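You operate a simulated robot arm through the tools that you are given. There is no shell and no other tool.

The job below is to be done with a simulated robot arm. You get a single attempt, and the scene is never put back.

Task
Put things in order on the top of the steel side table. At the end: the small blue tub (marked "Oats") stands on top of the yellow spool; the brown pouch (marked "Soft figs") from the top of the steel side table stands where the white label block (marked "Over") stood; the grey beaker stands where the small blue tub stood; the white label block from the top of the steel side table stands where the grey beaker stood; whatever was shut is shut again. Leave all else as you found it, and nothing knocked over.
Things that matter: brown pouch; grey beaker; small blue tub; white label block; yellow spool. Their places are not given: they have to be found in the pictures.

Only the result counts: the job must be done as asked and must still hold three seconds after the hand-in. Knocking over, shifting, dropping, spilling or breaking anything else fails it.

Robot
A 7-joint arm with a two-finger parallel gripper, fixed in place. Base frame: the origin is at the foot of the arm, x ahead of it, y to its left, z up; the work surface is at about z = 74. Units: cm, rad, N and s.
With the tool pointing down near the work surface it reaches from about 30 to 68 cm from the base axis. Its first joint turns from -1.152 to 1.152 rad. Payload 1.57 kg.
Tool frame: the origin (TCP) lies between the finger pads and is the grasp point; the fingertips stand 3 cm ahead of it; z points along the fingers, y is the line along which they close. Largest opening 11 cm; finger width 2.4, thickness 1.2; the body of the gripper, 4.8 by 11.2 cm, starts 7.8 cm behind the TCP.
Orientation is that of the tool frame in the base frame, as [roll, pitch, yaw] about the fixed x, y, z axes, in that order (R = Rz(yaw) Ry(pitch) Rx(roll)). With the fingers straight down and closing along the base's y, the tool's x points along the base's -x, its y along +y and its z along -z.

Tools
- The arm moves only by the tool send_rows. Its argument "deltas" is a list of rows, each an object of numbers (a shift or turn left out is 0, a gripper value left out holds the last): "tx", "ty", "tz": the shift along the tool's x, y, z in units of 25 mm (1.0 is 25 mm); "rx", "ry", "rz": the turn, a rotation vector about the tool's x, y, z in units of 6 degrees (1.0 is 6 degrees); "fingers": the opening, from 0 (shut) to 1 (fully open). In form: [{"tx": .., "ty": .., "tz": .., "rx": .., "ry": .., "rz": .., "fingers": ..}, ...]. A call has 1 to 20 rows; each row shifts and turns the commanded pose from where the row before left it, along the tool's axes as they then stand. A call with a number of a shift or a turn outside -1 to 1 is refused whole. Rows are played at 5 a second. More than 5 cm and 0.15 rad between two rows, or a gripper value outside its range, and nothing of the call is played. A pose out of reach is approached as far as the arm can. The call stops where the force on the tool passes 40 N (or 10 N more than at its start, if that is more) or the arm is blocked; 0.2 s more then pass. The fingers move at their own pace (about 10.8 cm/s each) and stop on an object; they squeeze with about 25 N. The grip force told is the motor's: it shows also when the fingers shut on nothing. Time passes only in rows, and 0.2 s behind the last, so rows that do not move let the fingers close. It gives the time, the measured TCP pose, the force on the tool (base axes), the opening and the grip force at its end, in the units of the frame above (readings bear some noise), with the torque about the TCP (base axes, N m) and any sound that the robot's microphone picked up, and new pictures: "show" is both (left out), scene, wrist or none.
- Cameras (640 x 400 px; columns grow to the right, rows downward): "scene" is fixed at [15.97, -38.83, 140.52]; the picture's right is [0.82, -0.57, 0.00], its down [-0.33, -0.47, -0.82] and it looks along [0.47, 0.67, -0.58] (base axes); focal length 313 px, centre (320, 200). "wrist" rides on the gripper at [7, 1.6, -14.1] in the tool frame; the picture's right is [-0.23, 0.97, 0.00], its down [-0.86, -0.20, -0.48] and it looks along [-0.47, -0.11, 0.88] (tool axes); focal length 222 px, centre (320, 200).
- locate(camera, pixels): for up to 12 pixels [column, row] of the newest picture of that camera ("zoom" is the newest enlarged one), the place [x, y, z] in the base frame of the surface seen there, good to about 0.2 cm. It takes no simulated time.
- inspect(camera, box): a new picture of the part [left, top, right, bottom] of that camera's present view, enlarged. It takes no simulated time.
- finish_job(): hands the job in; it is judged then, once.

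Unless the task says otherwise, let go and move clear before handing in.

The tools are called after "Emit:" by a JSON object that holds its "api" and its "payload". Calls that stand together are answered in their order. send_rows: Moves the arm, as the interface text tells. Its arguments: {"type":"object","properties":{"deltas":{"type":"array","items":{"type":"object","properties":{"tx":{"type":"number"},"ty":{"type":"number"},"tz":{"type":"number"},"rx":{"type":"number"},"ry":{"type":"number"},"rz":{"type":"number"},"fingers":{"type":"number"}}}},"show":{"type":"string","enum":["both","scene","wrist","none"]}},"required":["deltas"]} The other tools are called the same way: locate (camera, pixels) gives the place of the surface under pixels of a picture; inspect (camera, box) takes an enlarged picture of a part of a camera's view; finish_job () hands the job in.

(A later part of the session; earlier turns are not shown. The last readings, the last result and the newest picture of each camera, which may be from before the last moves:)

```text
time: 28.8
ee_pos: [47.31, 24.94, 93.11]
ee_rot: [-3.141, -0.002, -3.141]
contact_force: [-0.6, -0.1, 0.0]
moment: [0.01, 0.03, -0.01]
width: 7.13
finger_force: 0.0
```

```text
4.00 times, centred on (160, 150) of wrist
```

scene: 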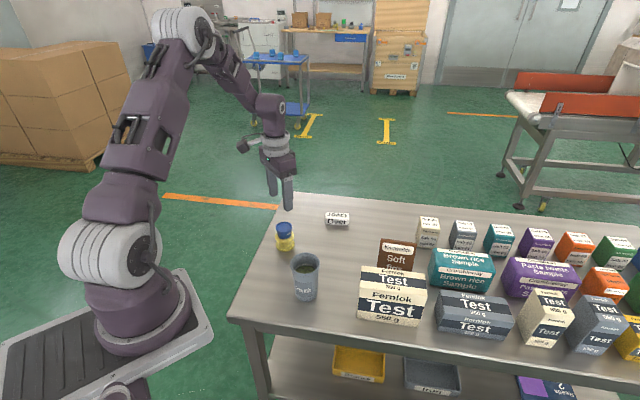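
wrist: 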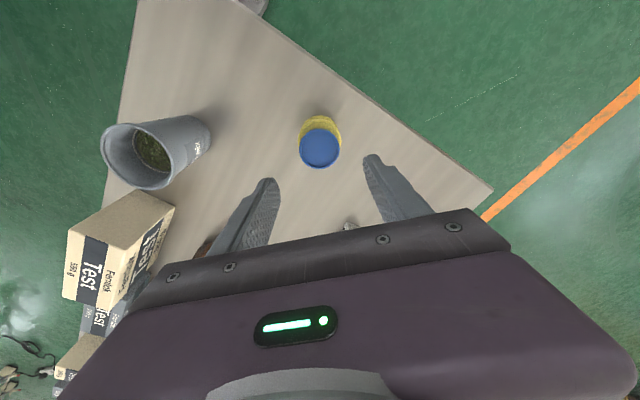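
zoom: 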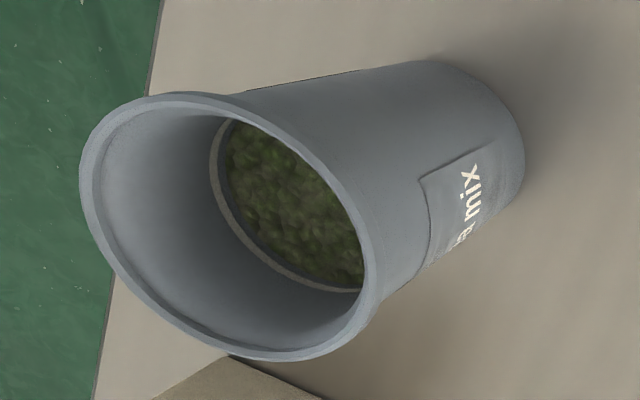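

The beaker's axis is near (43.0, 6.2), with a body of about 5.8 cm and a rim of about 6.8 cm. I'll move above it with the fingers fully open and recheck from straight above.

Emit:
{"api": "send_rows", "payload": {"deltas": [{"tx": 0.19, "ty": -0.83, "tz": -0.1, "fingers": 1.0}, {"tx": 0.19, "ty": -0.83, "tz": -0.1}, {"tx": 0.19, "ty": -0.83}, {"tx": 0.19, "ty": -0.83}, {"tx": 0.19, "ty": -0.83}, {"tx": 0.19, "ty": -0.83}, {"tx": 0.19, "ty": -0.83}, {"tx": 0.19, "ty": -0.83}, {"tx": 0.19, "ty": -0.83}, {}]}}

Emit:
{"api": "inspect", "payload": {"camera": "wrist", "box": [240, 100, 400, 200]}}

```text
time: 31.0
ee_pos: [43.0, 5.8, 93.64]
ee_rot: [3.141, -0.002, -3.141]
contact_force: [0.1, -0.4, 0.5]
moment: [0.01, -0.01, 0.01]
width: 10.97
finger_force: 0.0
```

scene: 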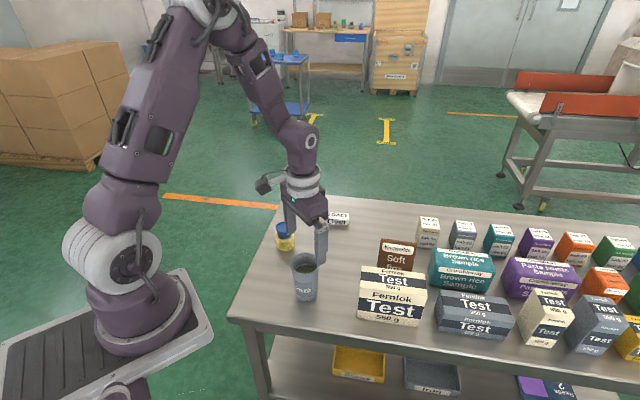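
wrist: 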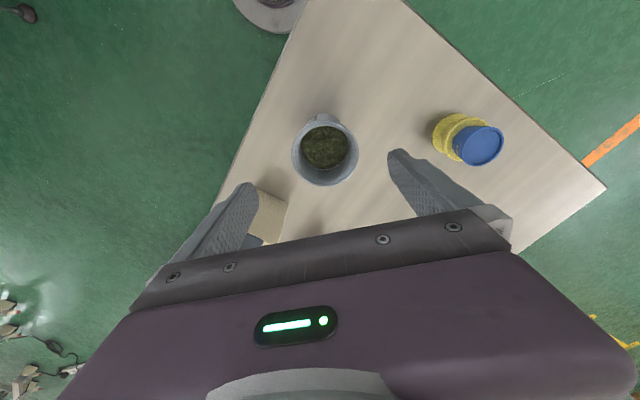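

```text
4.00 times, centred on (320, 150) of wrist
```

zoom: 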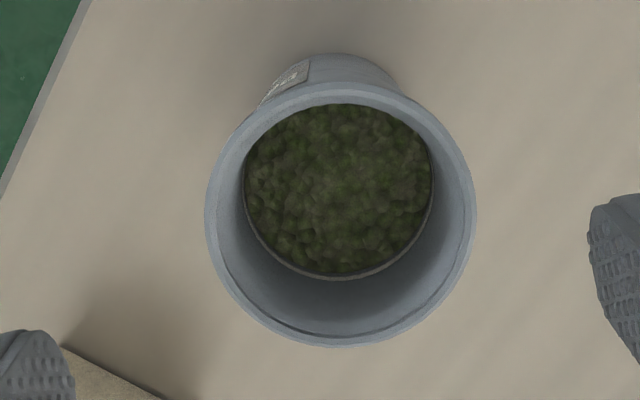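

The beaker sits a bit off-centre between the open fingers. I'll measure its rim circle from above.

Emit:
{"api": "locate", "payload": {"camera": "zoom", "pixels": [[210, 212], [472, 210], [340, 90], [340, 342], [248, 300], [435, 300], [250, 120], [430, 118], [340, 190], [335, 60]]}}

```text
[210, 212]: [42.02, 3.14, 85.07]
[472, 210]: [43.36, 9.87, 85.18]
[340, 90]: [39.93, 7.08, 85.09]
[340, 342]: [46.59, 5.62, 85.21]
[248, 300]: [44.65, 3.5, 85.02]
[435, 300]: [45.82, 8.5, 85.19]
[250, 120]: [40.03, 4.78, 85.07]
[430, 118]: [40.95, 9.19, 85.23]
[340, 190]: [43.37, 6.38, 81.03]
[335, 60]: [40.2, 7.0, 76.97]
```

The rim centre is about (42.95, 6.35) with radius 3.42. I'll align in y and come down around the rim with the fingers open.

Emit:
{"api": "send_rows", "payload": {"deltas": [{"ty": 0.22}, {"tz": 0.6}, {"tz": 0.8}, {"tz": 0.8}, {"tz": 0.8}, {"tz": 0.6}, {"tz": 0.3}, {"tz": 0.15}, {}]}}

Emit:
{"api": "locate", "payload": {"camera": "wrist", "pixels": [[320, 220], [320, 190], [320, 200], [240, 190], [400, 180], [320, 140]]}}

```text
time: 33.0
ee_pos: [42.93, 6.55, 83.59]
ee_rot: [-3.141, 0.0, -3.14]
contact_force: [0.1, -1.1, -0.6]
moment: [0.02, 0.01, 0.0]
width: 11.03
finger_force: 0.1
```

scene: 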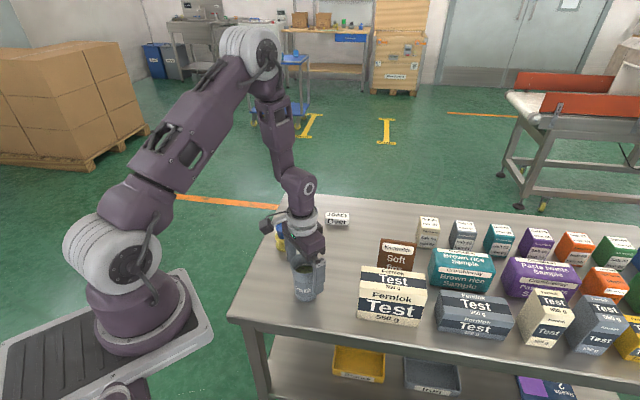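
wrist: 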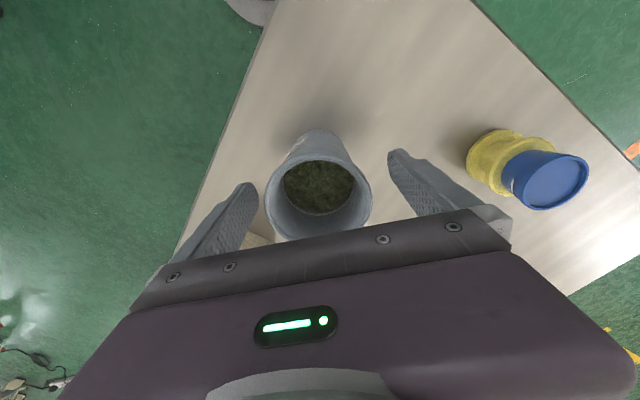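

```text
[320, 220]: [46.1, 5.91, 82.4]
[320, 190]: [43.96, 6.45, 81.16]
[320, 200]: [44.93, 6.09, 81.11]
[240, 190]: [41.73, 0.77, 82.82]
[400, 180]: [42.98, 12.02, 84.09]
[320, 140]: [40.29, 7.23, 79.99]
```

The beaker is centred between the pads, which sit at y 0.8 and 12.0. I'll close in stages to be gentle.

Emit:
{"api": "send_rows", "payload": {"deltas": [{"fingers": 0.75}, {"fingers": 0.68}, {"fingers": 0.64}, {"fingers": 0.6}, {"fingers": 0.0}, {}, {}], "show": "wrist"}}

Emit:
{"api": "locate", "payload": {"camera": "wrist", "pixels": [[320, 220], [320, 190], [320, 200], [280, 190], [365, 190], [320, 150]]}}

Emit:
{"api": "inspect", "payload": {"camera": "scene", "box": [260, 230, 356, 310]}}

```text
time: 34.6
ee_pos: [42.88, 6.46, 83.64]
ee_rot: [-3.14, 0.0, 3.142]
contact_force: [0.2, -1.0, 0.7]
moment: [-0.01, -0.02, 0.0]
width: 7.03
finger_force: 25.0
```

wrist: 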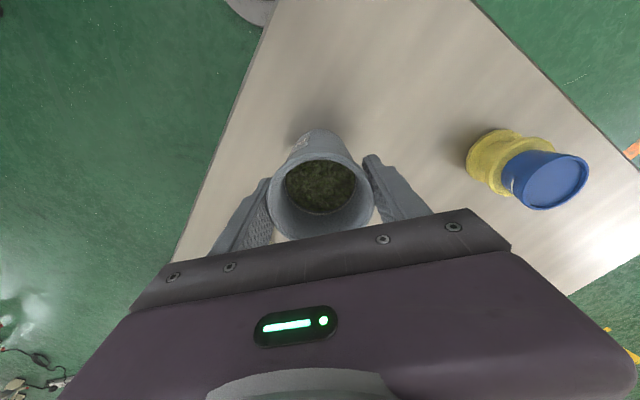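

```text
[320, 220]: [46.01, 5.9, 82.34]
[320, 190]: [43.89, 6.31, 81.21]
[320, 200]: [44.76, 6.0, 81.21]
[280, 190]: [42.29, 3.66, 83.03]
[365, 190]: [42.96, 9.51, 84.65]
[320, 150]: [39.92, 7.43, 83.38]
```

```text
5.00 times, centred on (308, 270) of scene
```

zoom: 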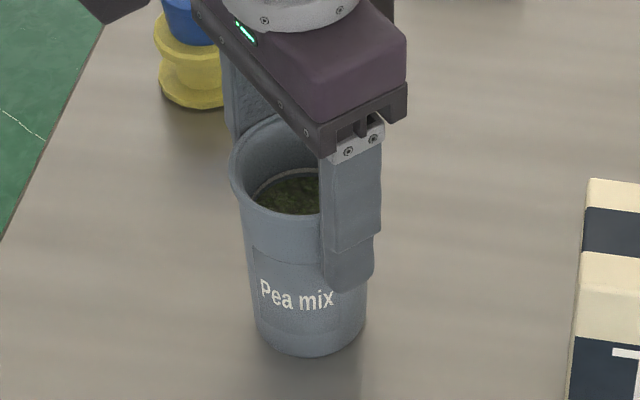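

The grip reads 7.03 cm on the rim at 25 N. I'll lift a few millimetres very slowly and check that the beaker follows and stays level.

Emit:
{"api": "send_rows", "payload": {"deltas": [{"tz": -0.05}, {"tz": -0.1}, {"tz": -0.1}, {}], "show": "wrist"}}

Emit:
{"api": "locate", "payload": {"camera": "wrist", "pixels": [[320, 220], [320, 190], [320, 200], [280, 190], [365, 190], [320, 160]]}}

Emit:
{"api": "inspect", "payload": {"camera": "scene", "box": [260, 230, 356, 310]}}

```text
time: 35.6
ee_pos: [42.99, 6.55, 84.21]
ee_rot: [3.141, 0.0, -3.141]
contact_force: [-0.3, 0.2, -2.2]
moment: [0.02, 0.03, -0.01]
width: 7.01
finger_force: 24.8
```

wrist: 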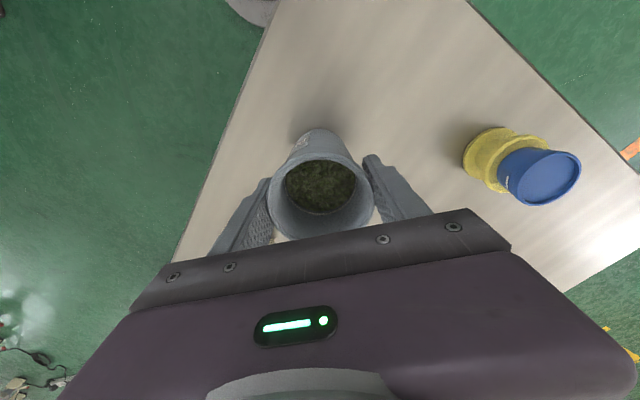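

```text
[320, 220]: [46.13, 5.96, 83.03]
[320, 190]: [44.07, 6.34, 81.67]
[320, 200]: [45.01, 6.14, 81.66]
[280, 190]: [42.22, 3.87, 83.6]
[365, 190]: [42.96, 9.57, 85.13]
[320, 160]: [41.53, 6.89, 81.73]
```

```text
5.00 times, centred on (308, 270) of scene
```

zoom: 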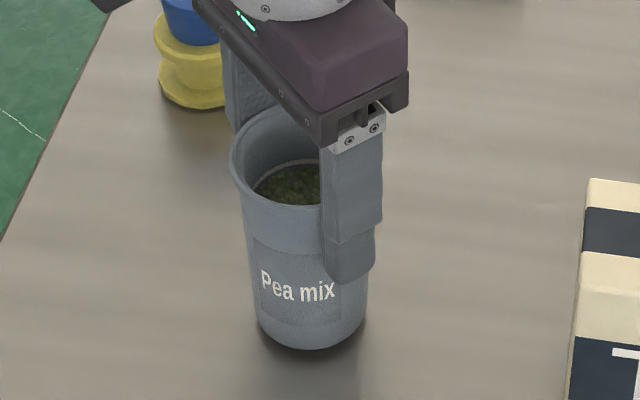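

The contents level rose evenly to 81.7, the force shows a weight of about 2.2 N, and the beaker hangs straight. I'll raise it a little more and start the slow carry toward (60.1, 12.15).

Emit:
{"api": "send_rows", "payload": {"deltas": [{"tz": -0.15}, {"tz": -0.25}, {"tz": -0.3}, {"tz": -0.3}, {"tz": -0.2}, {"tz": -0.1}, {}, {"tx": -0.06, "ty": 0.02}, {"tx": -0.15, "ty": 0.05}, {"tx": -0.25, "ty": 0.08}, {"tx": -0.33, "ty": 0.11}, {"tx": -0.36, "ty": 0.12}, {"tx": -0.36, "ty": 0.12}, {"tx": -0.36, "ty": 0.12}, {"tx": -0.36, "ty": 0.12}, {"tx": -0.36, "ty": 0.12}, {"tx": -0.33, "ty": 0.11}, {"tx": -0.25, "ty": 0.08}, {"tx": -0.15, "ty": 0.05}, {"tx": -0.06, "ty": 0.02}]}}

Emit:
{"api": "inspect", "payload": {"camera": "scene", "box": [270, 190, 398, 280]}}

```text
time: 39.8
ee_pos: [51.35, 9.38, 87.36]
ee_rot: [-3.14, 0.0, 3.14]
contact_force: [-0.6, -0.1, -1.7]
moment: [-0.01, -0.02, -0.03]
width: 7.04
finger_force: 24.7
```

scene: 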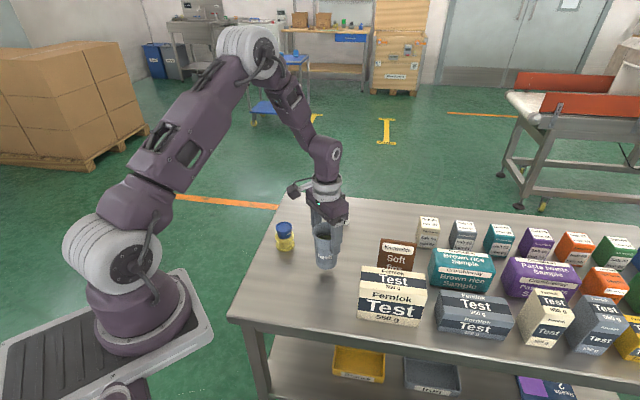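
wrist: 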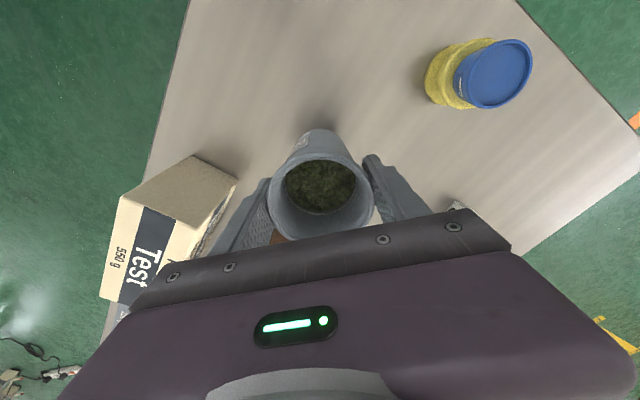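

```text
4.44 times, centred on (334, 235) of scene
```

zoom: 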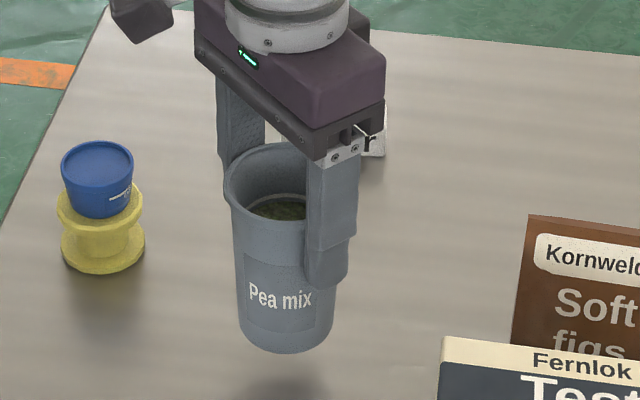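

The beaker hangs upright and level. I'll continue the slow carry for the rest of the way.

Emit:
{"api": "send_rows", "payload": {"deltas": [{"tx": -0.06, "ty": 0.02}, {"tx": -0.15, "ty": 0.05}, {"tx": -0.25, "ty": 0.08}, {"tx": -0.33, "ty": 0.11}, {"tx": -0.36, "ty": 0.12}, {"tx": -0.36, "ty": 0.12}, {"tx": -0.36, "ty": 0.12}, {"tx": -0.36, "ty": 0.12}, {"tx": -0.36, "ty": 0.12}, {"tx": -0.36, "ty": 0.11}, {"tx": -0.27, "ty": 0.09}, {"tx": -0.17, "ty": 0.06}, {"tx": -0.07, "ty": 0.03}, {}, {}]}}

Emit:
{"api": "locate", "payload": {"camera": "wrist", "pixels": [[320, 220], [320, 190], [320, 165], [290, 190], [355, 190], [320, 205], [320, 133], [305, 135]]}}

Emit:
{"api": "inspect", "payload": {"camera": "wrist", "box": [240, 120, 400, 245]}}

```text
time: 43.0
ee_pos: [60.0, 12.18, 87.36]
ee_rot: [-3.141, 0.002, -3.14]
contact_force: [-0.1, 0.0, -2.3]
moment: [-0.02, 0.01, -0.04]
width: 7.01
finger_force: 25.1
```

scene: 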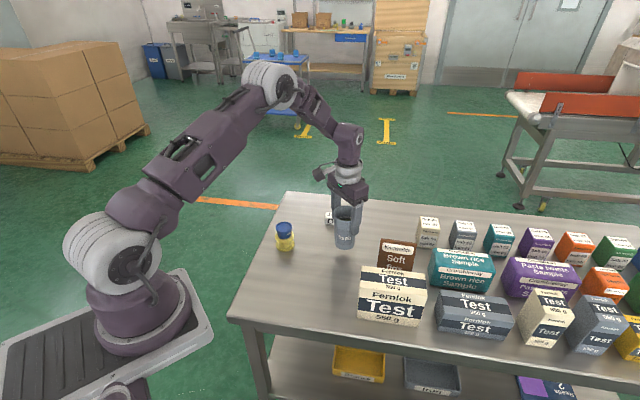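
wrist: 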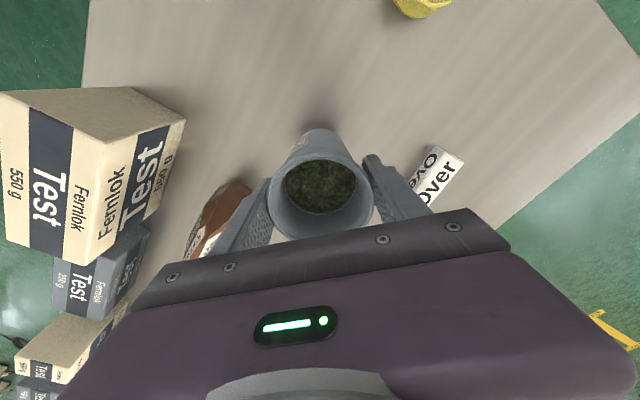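

```text
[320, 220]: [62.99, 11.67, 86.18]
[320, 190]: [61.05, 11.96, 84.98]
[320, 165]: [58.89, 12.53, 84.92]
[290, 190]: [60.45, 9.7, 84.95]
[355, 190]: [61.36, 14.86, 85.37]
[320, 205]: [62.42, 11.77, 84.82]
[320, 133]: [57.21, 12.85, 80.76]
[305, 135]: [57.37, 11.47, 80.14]
```

```text
3.20 times, centred on (320, 182) of wrist
```

zoom: 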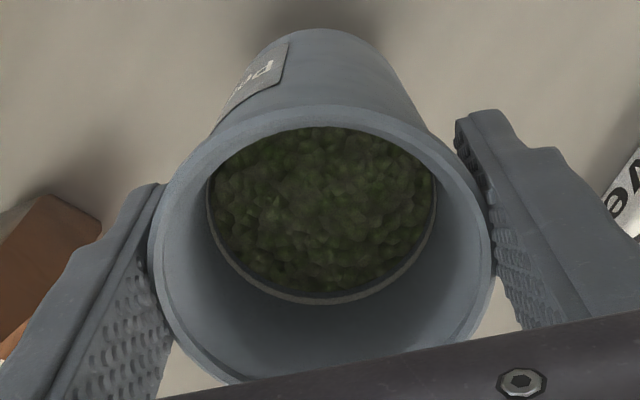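

The beaker is over the tub's old place at TCP (60.0, 12.2), with its bottom about 3.8 cm above the table. I'll lower it slowly.

Emit:
{"api": "send_rows", "payload": {"deltas": [{"tx": -0.02, "tz": 0.1}, {"tz": 0.2}, {"tz": 0.25}, {"tz": 0.25}, {"tz": 0.25}, {"tz": 0.2}, {"tz": 0.1}, {"tz": 0.05}, {}]}}

Emit:
{"api": "locate", "payload": {"camera": "wrist", "pixels": [[320, 220], [320, 190], [320, 165], [290, 190], [355, 190], [320, 205]]}}

```text
time: 45.0
ee_pos: [59.95, 12.09, 83.93]
ee_rot: [3.141, 0.001, -3.142]
contact_force: [0.1, -0.7, -2.1]
moment: [0.0, 0.03, -0.02]
width: 7.0
finger_force: 24.9
```

scene: 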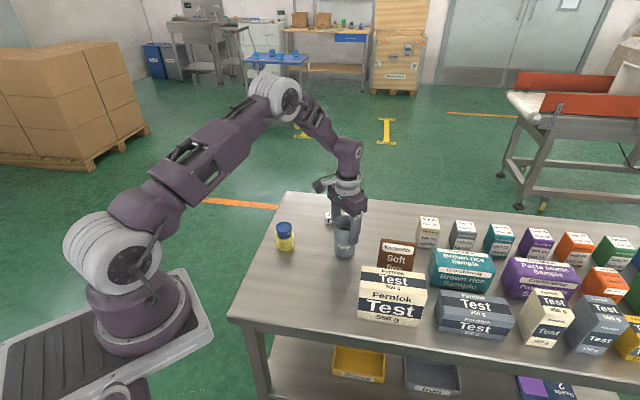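
wrist: 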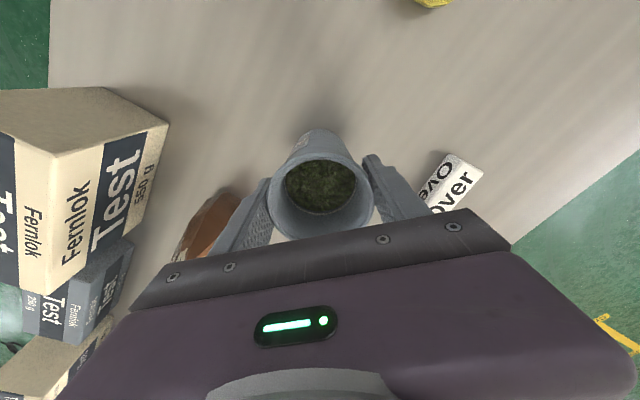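

```text
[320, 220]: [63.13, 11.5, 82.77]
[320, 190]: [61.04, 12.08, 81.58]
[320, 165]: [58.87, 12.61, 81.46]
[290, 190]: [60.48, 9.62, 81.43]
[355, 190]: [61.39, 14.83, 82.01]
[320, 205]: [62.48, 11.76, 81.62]
```

The contents level is 81.5, with about 3.5 mm left to the table. I'll ease it down while watching the force.

Emit:
{"api": "send_rows", "payload": {"deltas": [{"tz": 0.04}, {"tz": 0.04}, {}], "show": "none"}}

Emit:
{"api": "send_rows", "payload": {"deltas": [{"tz": 0.03}, {}], "show": "none"}}

Emit:
{"api": "send_rows", "payload": {"deltas": [{"tz": 0.02}, {}], "show": "none"}}

```text
time: 45.8
ee_pos: [60.12, 12.2, 83.72]
ee_rot: [3.141, 0.001, 3.141]
contact_force: [0.6, -0.1, -2.4]
moment: [0.01, 0.01, 0.0]
width: 7.01
finger_force: 25.0
```

```text
time: 46.4
ee_pos: [60.09, 12.27, 83.69]
ee_rot: [-3.141, 0.0, 3.141]
contact_force: [0.3, 0.2, -2.4]
moment: [0.01, -0.02, 0.01]
width: 7.02
finger_force: 25.5
```

```text
time: 47.0
ee_pos: [59.98, 12.31, 83.47]
ee_rot: [-3.14, 0.0, 3.141]
contact_force: [0.6, -0.1, -1.8]
moment: [-0.03, 0.01, 0.0]
width: 7.0
finger_force: 25.0
```

Emit:
{"api": "send_rows", "payload": {"deltas": [{"tz": 0.02}, {}], "show": "none"}}

Emit:
{"api": "send_rows", "payload": {"deltas": [{"tz": 0.02}, {}], "show": "scene"}}

```text
time: 47.6
ee_pos: [60.05, 12.21, 83.64]
ee_rot: [3.141, 0.0, 3.141]
contact_force: [-0.1, 0.4, -1.9]
moment: [0.01, 0.01, -0.02]
width: 7.0
finger_force: 24.9
```

```text
time: 48.2
ee_pos: [60.06, 12.32, 83.58]
ee_rot: [3.141, 0.0, 3.142]
contact_force: [-3.4, -0.8, 9.6]
moment: [0.23, 0.35, 0.09]
width: 6.97
finger_force: 25.1
```

scene: 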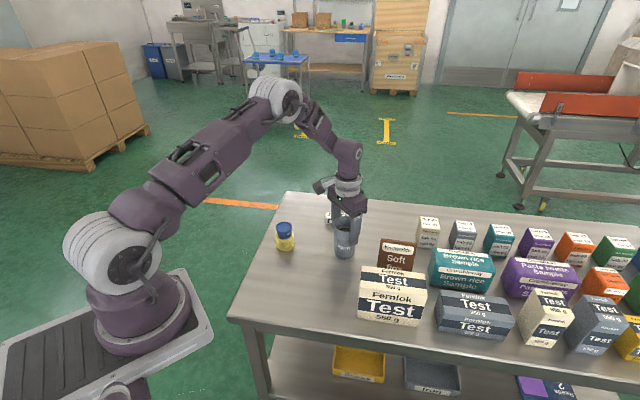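

The force jumped to +9.6 N, so the beaker is on the table. I'll ease off slightly and then open in stages.

Emit:
{"api": "send_rows", "payload": {"deltas": [{"tz": -0.015}, {}, {"fingers": 0.66}, {"fingers": 0.7}, {"fingers": 0.8}, {"fingers": 1.0}, {}, {}]}}

Emit:
{"api": "inspect", "payload": {"camera": "wrist", "box": [240, 120, 400, 245]}}

Emit:
{"api": "inspect", "payload": {"camera": "scene", "box": [290, 190, 400, 280]}}

```text
time: 50.0
ee_pos: [60.2, 12.22, 83.48]
ee_rot: [3.141, 0.001, -3.141]
contact_force: [-0.4, 0.0, 0.1]
moment: [0.02, 0.05, 0.03]
width: 11.01
finger_force: 0.1
```

scene: 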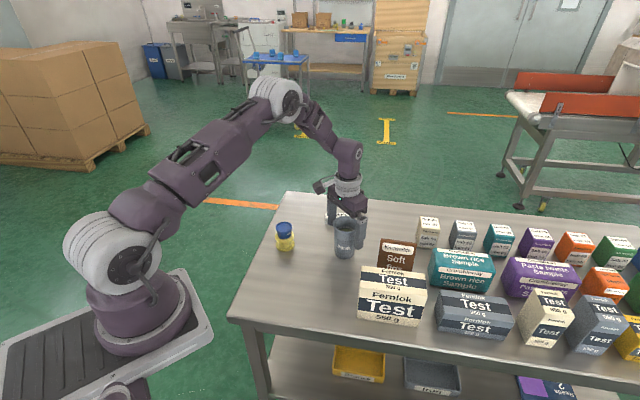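
wrist: 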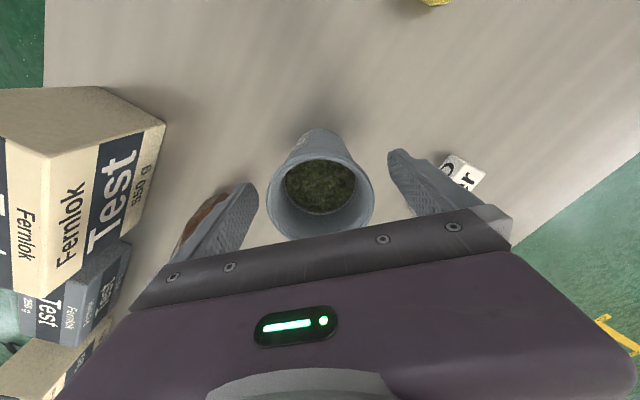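

```text
3.20 times, centred on (320, 182) of wrist
```

zoom: 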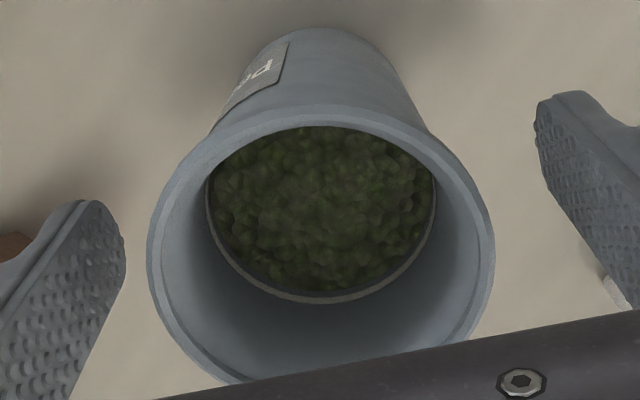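

```text
4.44 times, centred on (345, 235) of scene
```

zoom: 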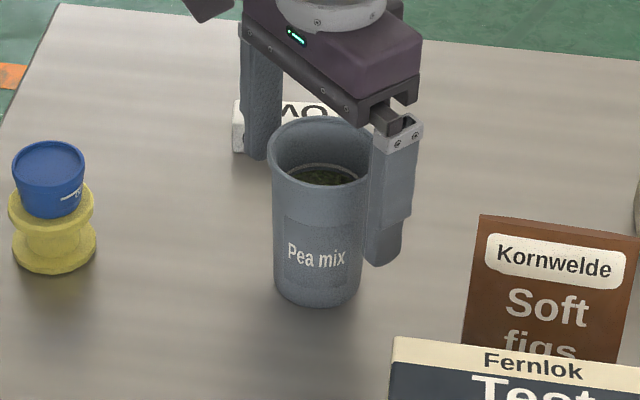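

The beaker stands free with about 2 cm of clearance on each side. I'll rise straight up and check its new position.

Emit:
{"api": "send_rows", "payload": {"deltas": [{"tz": -0.3}, {"tz": -0.6}, {"tz": -0.9}, {"tz": -0.9}, {"tz": -0.9}, {"tz": -0.6}, {}]}}

Emit:
{"api": "inspect", "payload": {"camera": "wrist", "box": [240, 100, 400, 200]}}

```text
time: 51.6
ee_pos: [60.09, 12.17, 93.96]
ee_rot: [-3.14, -0.001, 3.14]
contact_force: [0.1, 0.2, 0.4]
moment: [0.0, -0.01, 0.02]
width: 10.99
finger_force: 0.0
```

scene: 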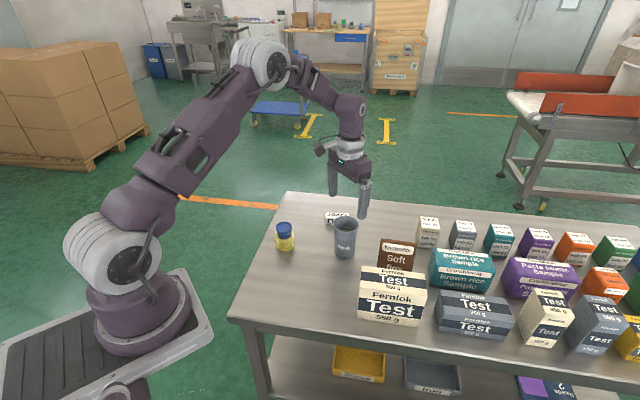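
wrist: 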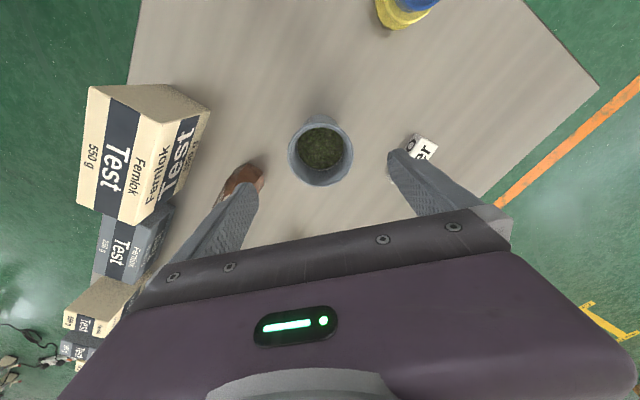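

```text
4.00 times, centred on (320, 150) of wrist
```

zoom: 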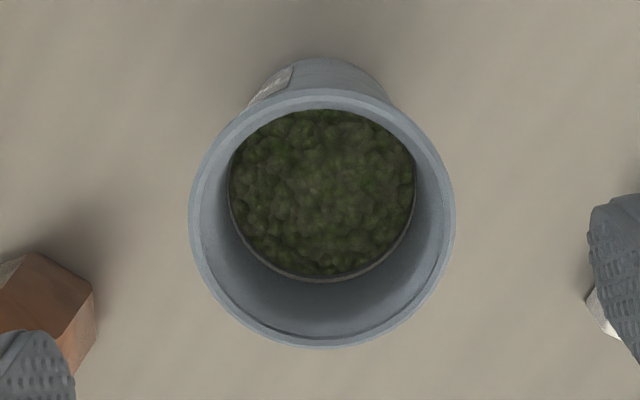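

Emit:
{"api": "locate", "payload": {"camera": "zoom", "pixels": [[194, 212], [450, 212], [322, 95], [322, 342], [230, 300], [415, 300], [235, 125], [410, 125], [322, 190]]}}

```text
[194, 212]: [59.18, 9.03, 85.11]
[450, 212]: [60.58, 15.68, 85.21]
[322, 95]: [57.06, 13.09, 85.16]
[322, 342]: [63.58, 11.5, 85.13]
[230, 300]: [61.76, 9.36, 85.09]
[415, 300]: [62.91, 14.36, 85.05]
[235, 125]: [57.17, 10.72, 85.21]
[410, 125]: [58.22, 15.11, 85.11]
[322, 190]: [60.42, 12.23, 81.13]
```

The beaker now stands at about (60.06, 12.36), within 2 mm of the tub's old place. Before going for the label block I want the arm's geometry, so I'll locate the shoulder, elbow and wrist in the scene picture.

Emit:
{"api": "locate", "payload": {"camera": "scene", "pixels": [[127, 252], [105, 240], [262, 62], [275, 60], [354, 107], [352, 135], [345, 148], [321, 145], [350, 160], [328, 140], [337, 218], [95, 330]]}}

Emit:
{"api": "inspect", "payload": {"camera": "scene", "box": [300, 80, 396, 230]}}

```text
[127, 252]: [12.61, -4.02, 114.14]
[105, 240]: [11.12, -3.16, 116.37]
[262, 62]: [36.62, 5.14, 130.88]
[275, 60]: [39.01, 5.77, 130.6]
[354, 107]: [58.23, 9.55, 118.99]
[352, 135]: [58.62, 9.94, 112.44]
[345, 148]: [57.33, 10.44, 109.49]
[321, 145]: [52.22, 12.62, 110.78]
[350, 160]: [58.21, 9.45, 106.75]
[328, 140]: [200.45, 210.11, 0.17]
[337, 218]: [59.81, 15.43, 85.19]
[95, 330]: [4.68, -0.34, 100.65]
```

```text
2.67 times, centred on (348, 155) of scene
```

zoom: 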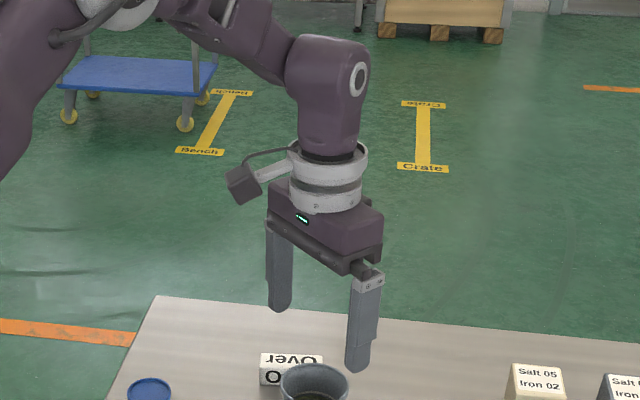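

The wrist centre is about 25 cm above the TCP, so a 15° outward tilt should reach the block. I'll turn the tool so the fingers close along the block's long axis, then tilt it here, high above the beaker.

Emit:
{"api": "send_rows", "payload": {"deltas": [{"rz": -0.963, "tz": -0.3}, {"rz": -0.963, "tz": -0.3}, {"rz": -0.963}, {"rz": -0.963}, {"rz": -0.963}, {"rz": -0.963}, {"rz": -0.963}, {"rz": -0.963}, {"rz": -0.963}, {"ry": -0.8333}, {"ry": -0.8333}, {"ry": -0.8333}, {}]}}

```text
time: 54.4
ee_pos: [60.01, 12.28, 95.61]
ee_rot: [3.14, 0.265, -2.231]
contact_force: [-0.4, 0.0, -0.1]
moment: [-0.03, -0.01, 0.01]
width: 10.97
finger_force: 0.0
```

scene: 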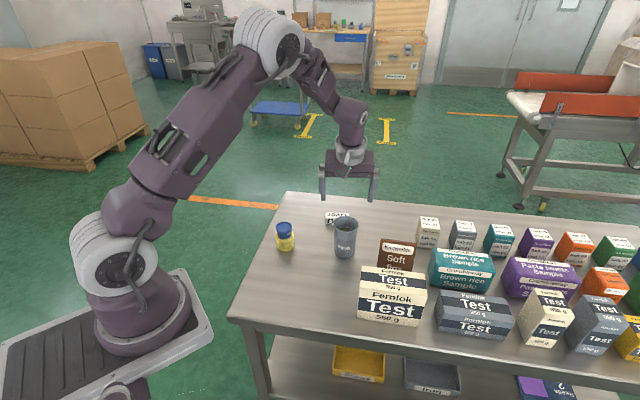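
wrist: 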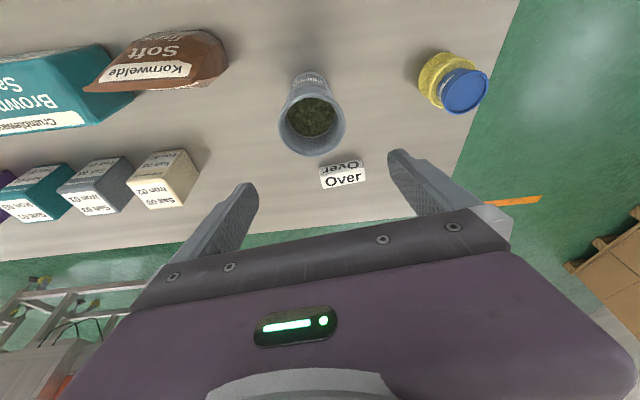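

The tool is tilted 15° with the camera clear of everything, and the block is at (343,173). I'll move to a point above the block.

Emit:
{"api": "send_rows", "payload": {"deltas": [{"tx": -0.58, "ty": 0.107, "tz": 0.55}, {"tx": -0.58, "ty": 0.107, "tz": 0.55}, {"tx": -0.58, "ty": 0.107, "tz": 0.55}, {"tx": -0.58, "ty": 0.107, "tz": 0.55}, {"tx": -0.58, "ty": 0.107, "tz": 0.55}, {"tx": -0.58, "ty": 0.107, "tz": 0.55}, {"tx": -0.58, "ty": 0.107, "tz": 0.55}, {"tx": -0.58, "ty": 0.107, "tz": 0.55}, {}]}}

Emit:
{"api": "inspect", "payload": {"camera": "wrist", "box": [240, 100, 400, 200]}}

```text
time: 56.4
ee_pos: [66.84, 24.54, 87.99]
ee_rot: [-3.142, 0.261, -2.233]
contact_force: [-0.3, 1.1, 0.9]
moment: [0.02, -0.01, -0.02]
width: 11.0
finger_force: 0.1
```

scene: 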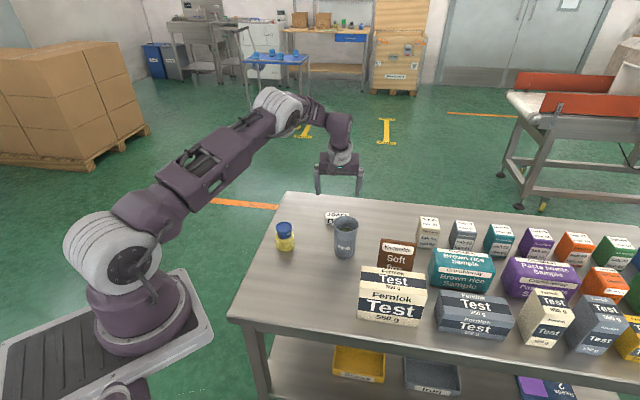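
wrist: 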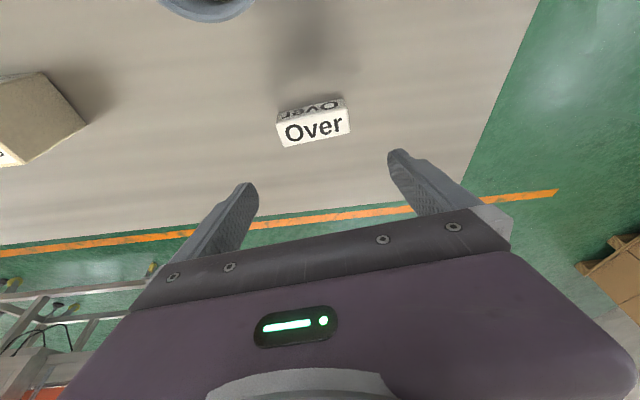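

```text
4.00 times, centred on (320, 150) of wrist
```

zoom: 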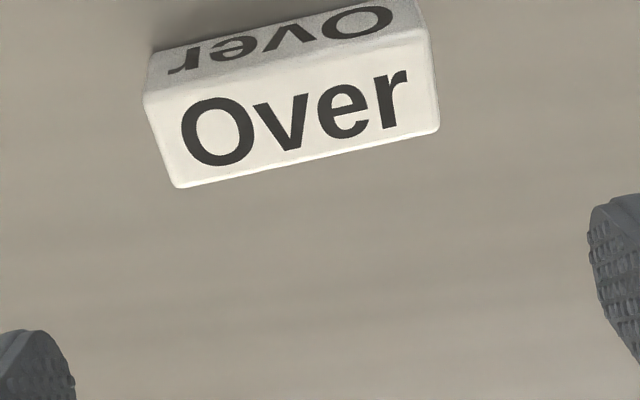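

The pose is reached and the block's edges look parallel to the closing axis. I'll measure its top-face corners.

Emit:
{"api": "locate", "payload": {"camera": "zoom", "pixels": [[150, 98], [426, 34], [434, 126], [182, 182], [295, 110], [165, 140], [432, 80], [290, 60]]}}

```text
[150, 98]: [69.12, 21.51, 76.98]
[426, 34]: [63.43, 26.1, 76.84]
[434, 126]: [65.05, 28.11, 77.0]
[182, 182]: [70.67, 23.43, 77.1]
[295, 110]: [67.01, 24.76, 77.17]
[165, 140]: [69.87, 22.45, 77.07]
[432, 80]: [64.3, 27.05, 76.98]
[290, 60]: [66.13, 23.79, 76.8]
```

The block centre is (67.05, 24.77), yaw about -39°, matching the tool. I'll descend vertically in two parts, the first to about 2 cm above grip height.

Emit:
{"api": "send_rows", "payload": {"deltas": [{"tx": 0.186, "tz": 0.636}, {"tx": 0.186, "tz": 0.636}, {"tx": 0.186, "tz": 0.636}, {"tx": 0.186, "tz": 0.636}, {"tx": 0.186, "ty": -0.01, "tz": 0.636}, {}]}}

Emit:
{"api": "inspect", "payload": {"camera": "wrist", "box": [200, 100, 440, 230]}}

Emit:
{"api": "inspect", "payload": {"camera": "scene", "box": [290, 140, 400, 250]}}

```text
time: 57.8
ee_pos: [66.81, 24.46, 79.55]
ee_rot: [3.14, 0.262, -2.234]
contact_force: [-0.5, 0.8, 0.2]
moment: [0.02, -0.01, 0.02]
width: 11.01
finger_force: 0.0
```

scene: 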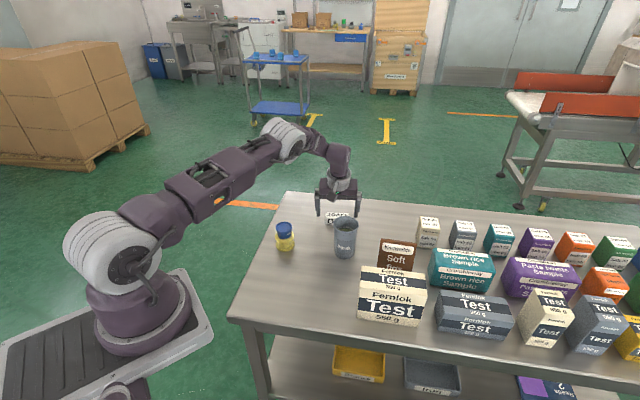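
wrist: 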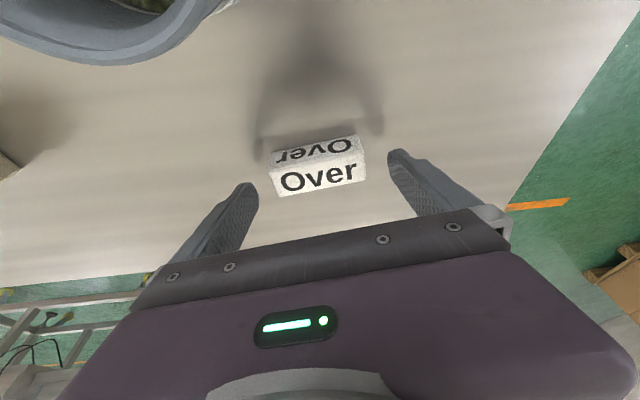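

```text
2.67 times, centred on (320, 165) of wrist
```

zoom: 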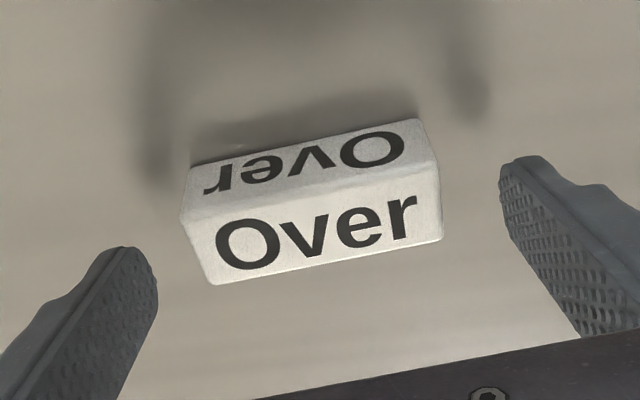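

```text
3.64 times, centred on (345, 195) of scene
```

zoom: 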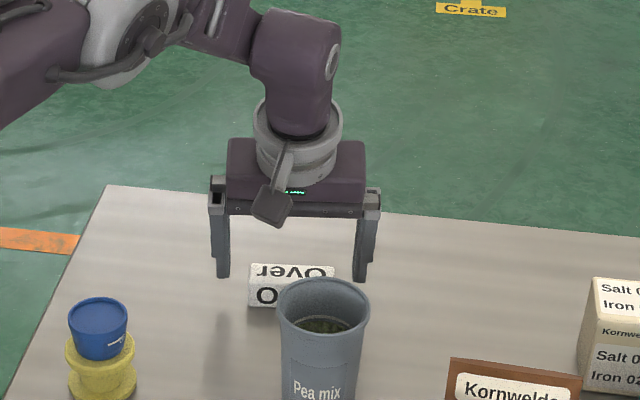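

The fingers straddle the block, and the camera stays well above the beaker rim. I'll do the last 1.9 cm down, slowly.

Emit:
{"api": "send_rows", "payload": {"deltas": [{"tx": 0.08, "tz": 0.3}, {"tx": 0.06, "tz": 0.22}, {"tx": 0.04, "tz": 0.14}, {"tx": 0.02, "tz": 0.07}, {}]}}

Emit:
{"api": "inspect", "payload": {"camera": "wrist", "box": [200, 120, 440, 250]}}

```text
time: 59.0
ee_pos: [66.9, 24.43, 77.66]
ee_rot: [3.141, 0.261, -2.234]
contact_force: [-0.4, 0.9, -0.3]
moment: [0.02, -0.01, 0.02]
width: 11.0
finger_force: 0.1
```

scene: 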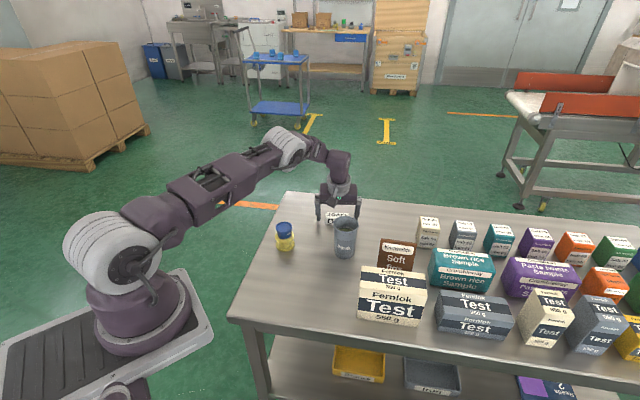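
wrist: 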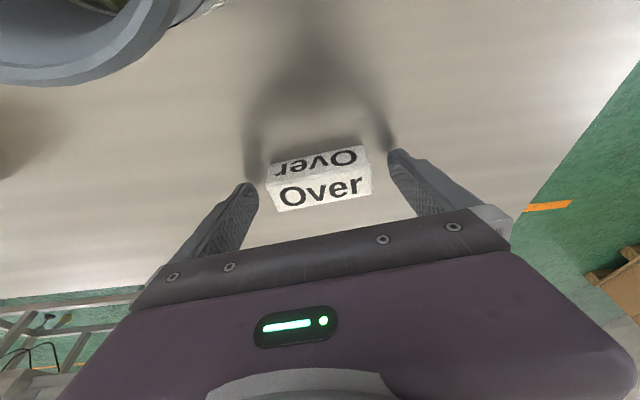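

```text
2.67 times, centred on (320, 185) of wrist
```

zoom: 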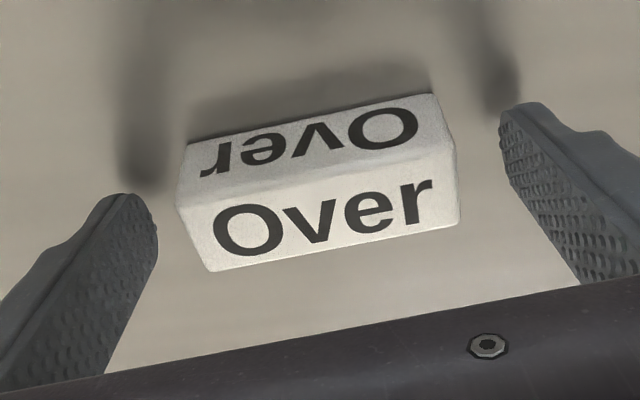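

Everything lines up, so I'll close on the block's ends in stages.

Emit:
{"api": "send_rows", "payload": {"deltas": [{"fingers": 0.8}, {"fingers": 0.72}, {"fingers": 0.66}, {"fingers": 0.0}, {}, {}], "show": "wrist"}}

Emit:
{"api": "inspect", "payload": {"camera": "wrist", "box": [200, 120, 440, 250]}}

```text
time: 60.4
ee_pos: [66.99, 24.45, 77.59]
ee_rot: [-3.141, 0.261, -2.233]
contact_force: [-1.5, 0.8, 0.2]
moment: [-0.07, 0.02, -0.02]
width: 7.69
finger_force: 25.4
```

wrist: 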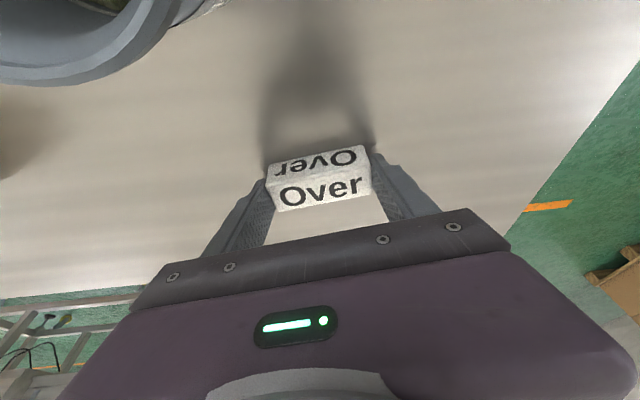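

```text
2.67 times, centred on (320, 185) of wrist
```

zoom: 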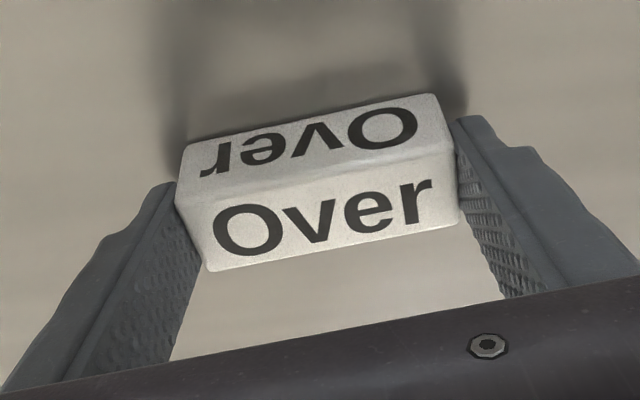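

The grip reads 7.69 cm at 25 N. I'll lift 5 mm very slowly and check that it follows.

Emit:
{"api": "send_rows", "payload": {"deltas": [{"tx": -0.014, "tz": -0.05}, {"tx": -0.02, "tz": -0.07}, {"tx": -0.02, "tz": -0.07}, {}], "show": "wrist"}}

Emit:
{"api": "inspect", "payload": {"camera": "wrist", "box": [200, 120, 440, 250]}}

Emit:
{"api": "locate", "payload": {"camera": "wrist", "pixels": [[290, 192], [350, 182], [320, 197], [320, 183], [300, 200]]}}

```text
time: 61.4
ee_pos: [66.9, 24.5, 78.12]
ee_rot: [3.142, 0.263, -2.235]
contact_force: [0.4, 0.3, -1.0]
moment: [0.02, 0.01, 0.03]
width: 7.69
finger_force: 25.0
```

wrist: 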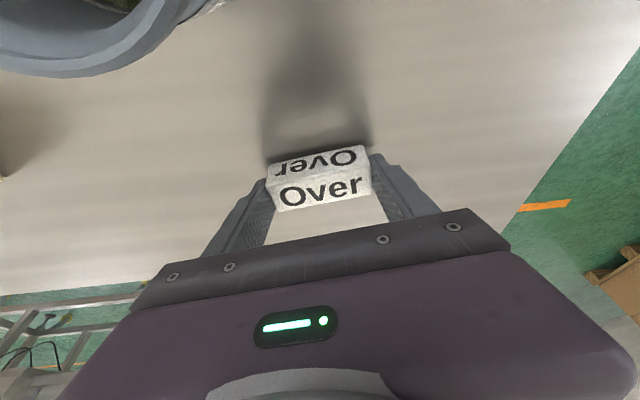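

```text
2.67 times, centred on (320, 185) of wrist
```

zoom: 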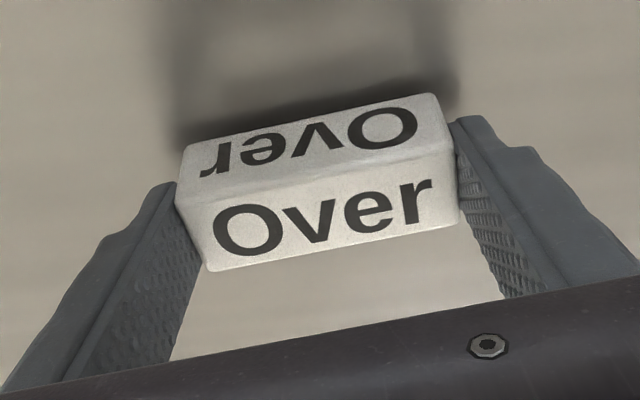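

```text
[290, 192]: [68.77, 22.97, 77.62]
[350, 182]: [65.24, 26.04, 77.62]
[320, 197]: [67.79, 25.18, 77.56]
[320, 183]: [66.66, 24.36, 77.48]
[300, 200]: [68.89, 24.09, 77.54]
```

The top rose to 77.55 and is level, so the hold is good. I'll lift the block high enough to clear the beaker.

Emit:
{"api": "send_rows", "payload": {"deltas": [{"tx": -0.041, "tz": -0.15}, {"tx": -0.068, "tz": -0.25}, {"tx": -0.095, "tz": -0.35}, {"tx": -0.122, "tz": -0.45}, {"tx": -0.122, "tz": -0.45}, {"tx": -0.122, "tz": -0.45}, {"tx": -0.122, "tz": -0.45}, {"tx": -0.122, "tz": -0.45}, {"tx": -0.122, "tz": -0.45}, {"tx": -0.122, "tz": -0.45}, {"tx": -0.122, "tz": -0.45}, {"tx": -0.122, "tz": -0.45}, {"tx": -0.095, "tz": -0.35}, {"tx": -0.054, "tz": -0.2}, {"tx": -0.014, "tz": -0.05}, {}]}}

```text
time: 64.8
ee_pos: [66.94, 24.48, 92.13]
ee_rot: [3.14, 0.26, -2.235]
contact_force: [0.1, 0.0, -0.8]
moment: [-0.01, 0.01, -0.01]
width: 7.7
finger_force: 25.3
```

scene: 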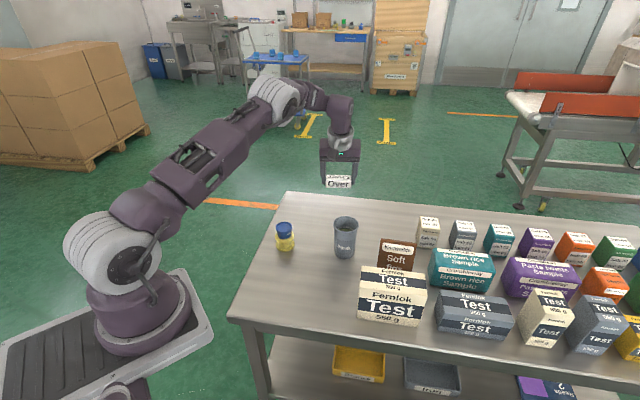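
wrist: 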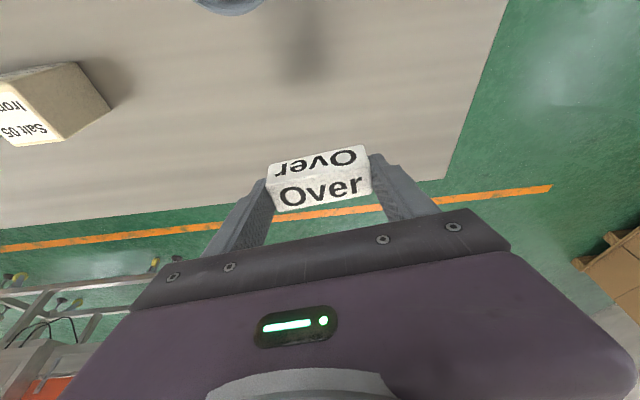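

The block is held at z 92, above everything. I'll carry it to above the beaker's old place.

Emit:
{"api": "send_rows", "payload": {"deltas": [{"tx": 0.151, "ty": 0.041, "tz": -0.041}, {"tx": 0.379, "ty": 0.102, "tz": -0.102}, {"tx": 0.606, "ty": 0.163, "tz": -0.163}, {"tx": 0.757, "ty": 0.204, "tz": -0.203}, {"tx": 0.757, "ty": 0.204, "tz": -0.203}, {"tx": 0.757, "ty": 0.204, "tz": -0.203}, {"tx": 0.757, "ty": 0.204, "tz": -0.203}, {"tx": 0.757, "ty": 0.204, "tz": -0.203}, {"tx": 0.757, "ty": 0.204, "tz": -0.203}, {"tx": 0.757, "ty": 0.204, "tz": -0.203}, {"tx": 0.757, "ty": 0.204, "tz": -0.203}, {"tx": 0.757, "ty": 0.204, "tz": -0.203}, {"tx": 0.757, "ty": 0.204, "tz": -0.203}, {"tx": 0.757, "ty": 0.204, "tz": -0.203}, {"tx": 0.757, "ty": 0.204, "tz": -0.203}, {"tx": 0.606, "ty": 0.163, "tz": -0.163}, {"tx": 0.379, "ty": 0.102, "tz": -0.102}, {"tx": 0.151, "ty": 0.041, "tz": -0.041}, {}, {}]}}

```text
time: 69.0
ee_pos: [42.9, 6.05, 92.23]
ee_rot: [3.14, 0.261, -2.234]
contact_force: [-0.7, -0.5, -1.0]
moment: [0.02, -0.01, -0.03]
width: 7.7
finger_force: 25.3
```

scene: 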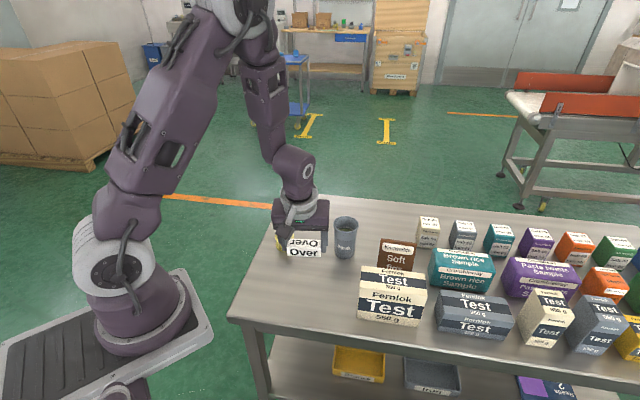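
wrist: 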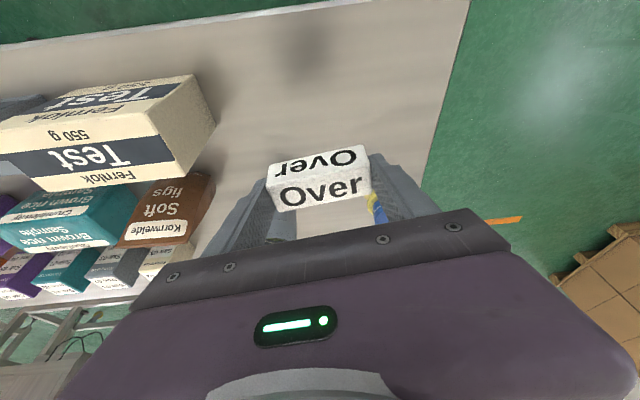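

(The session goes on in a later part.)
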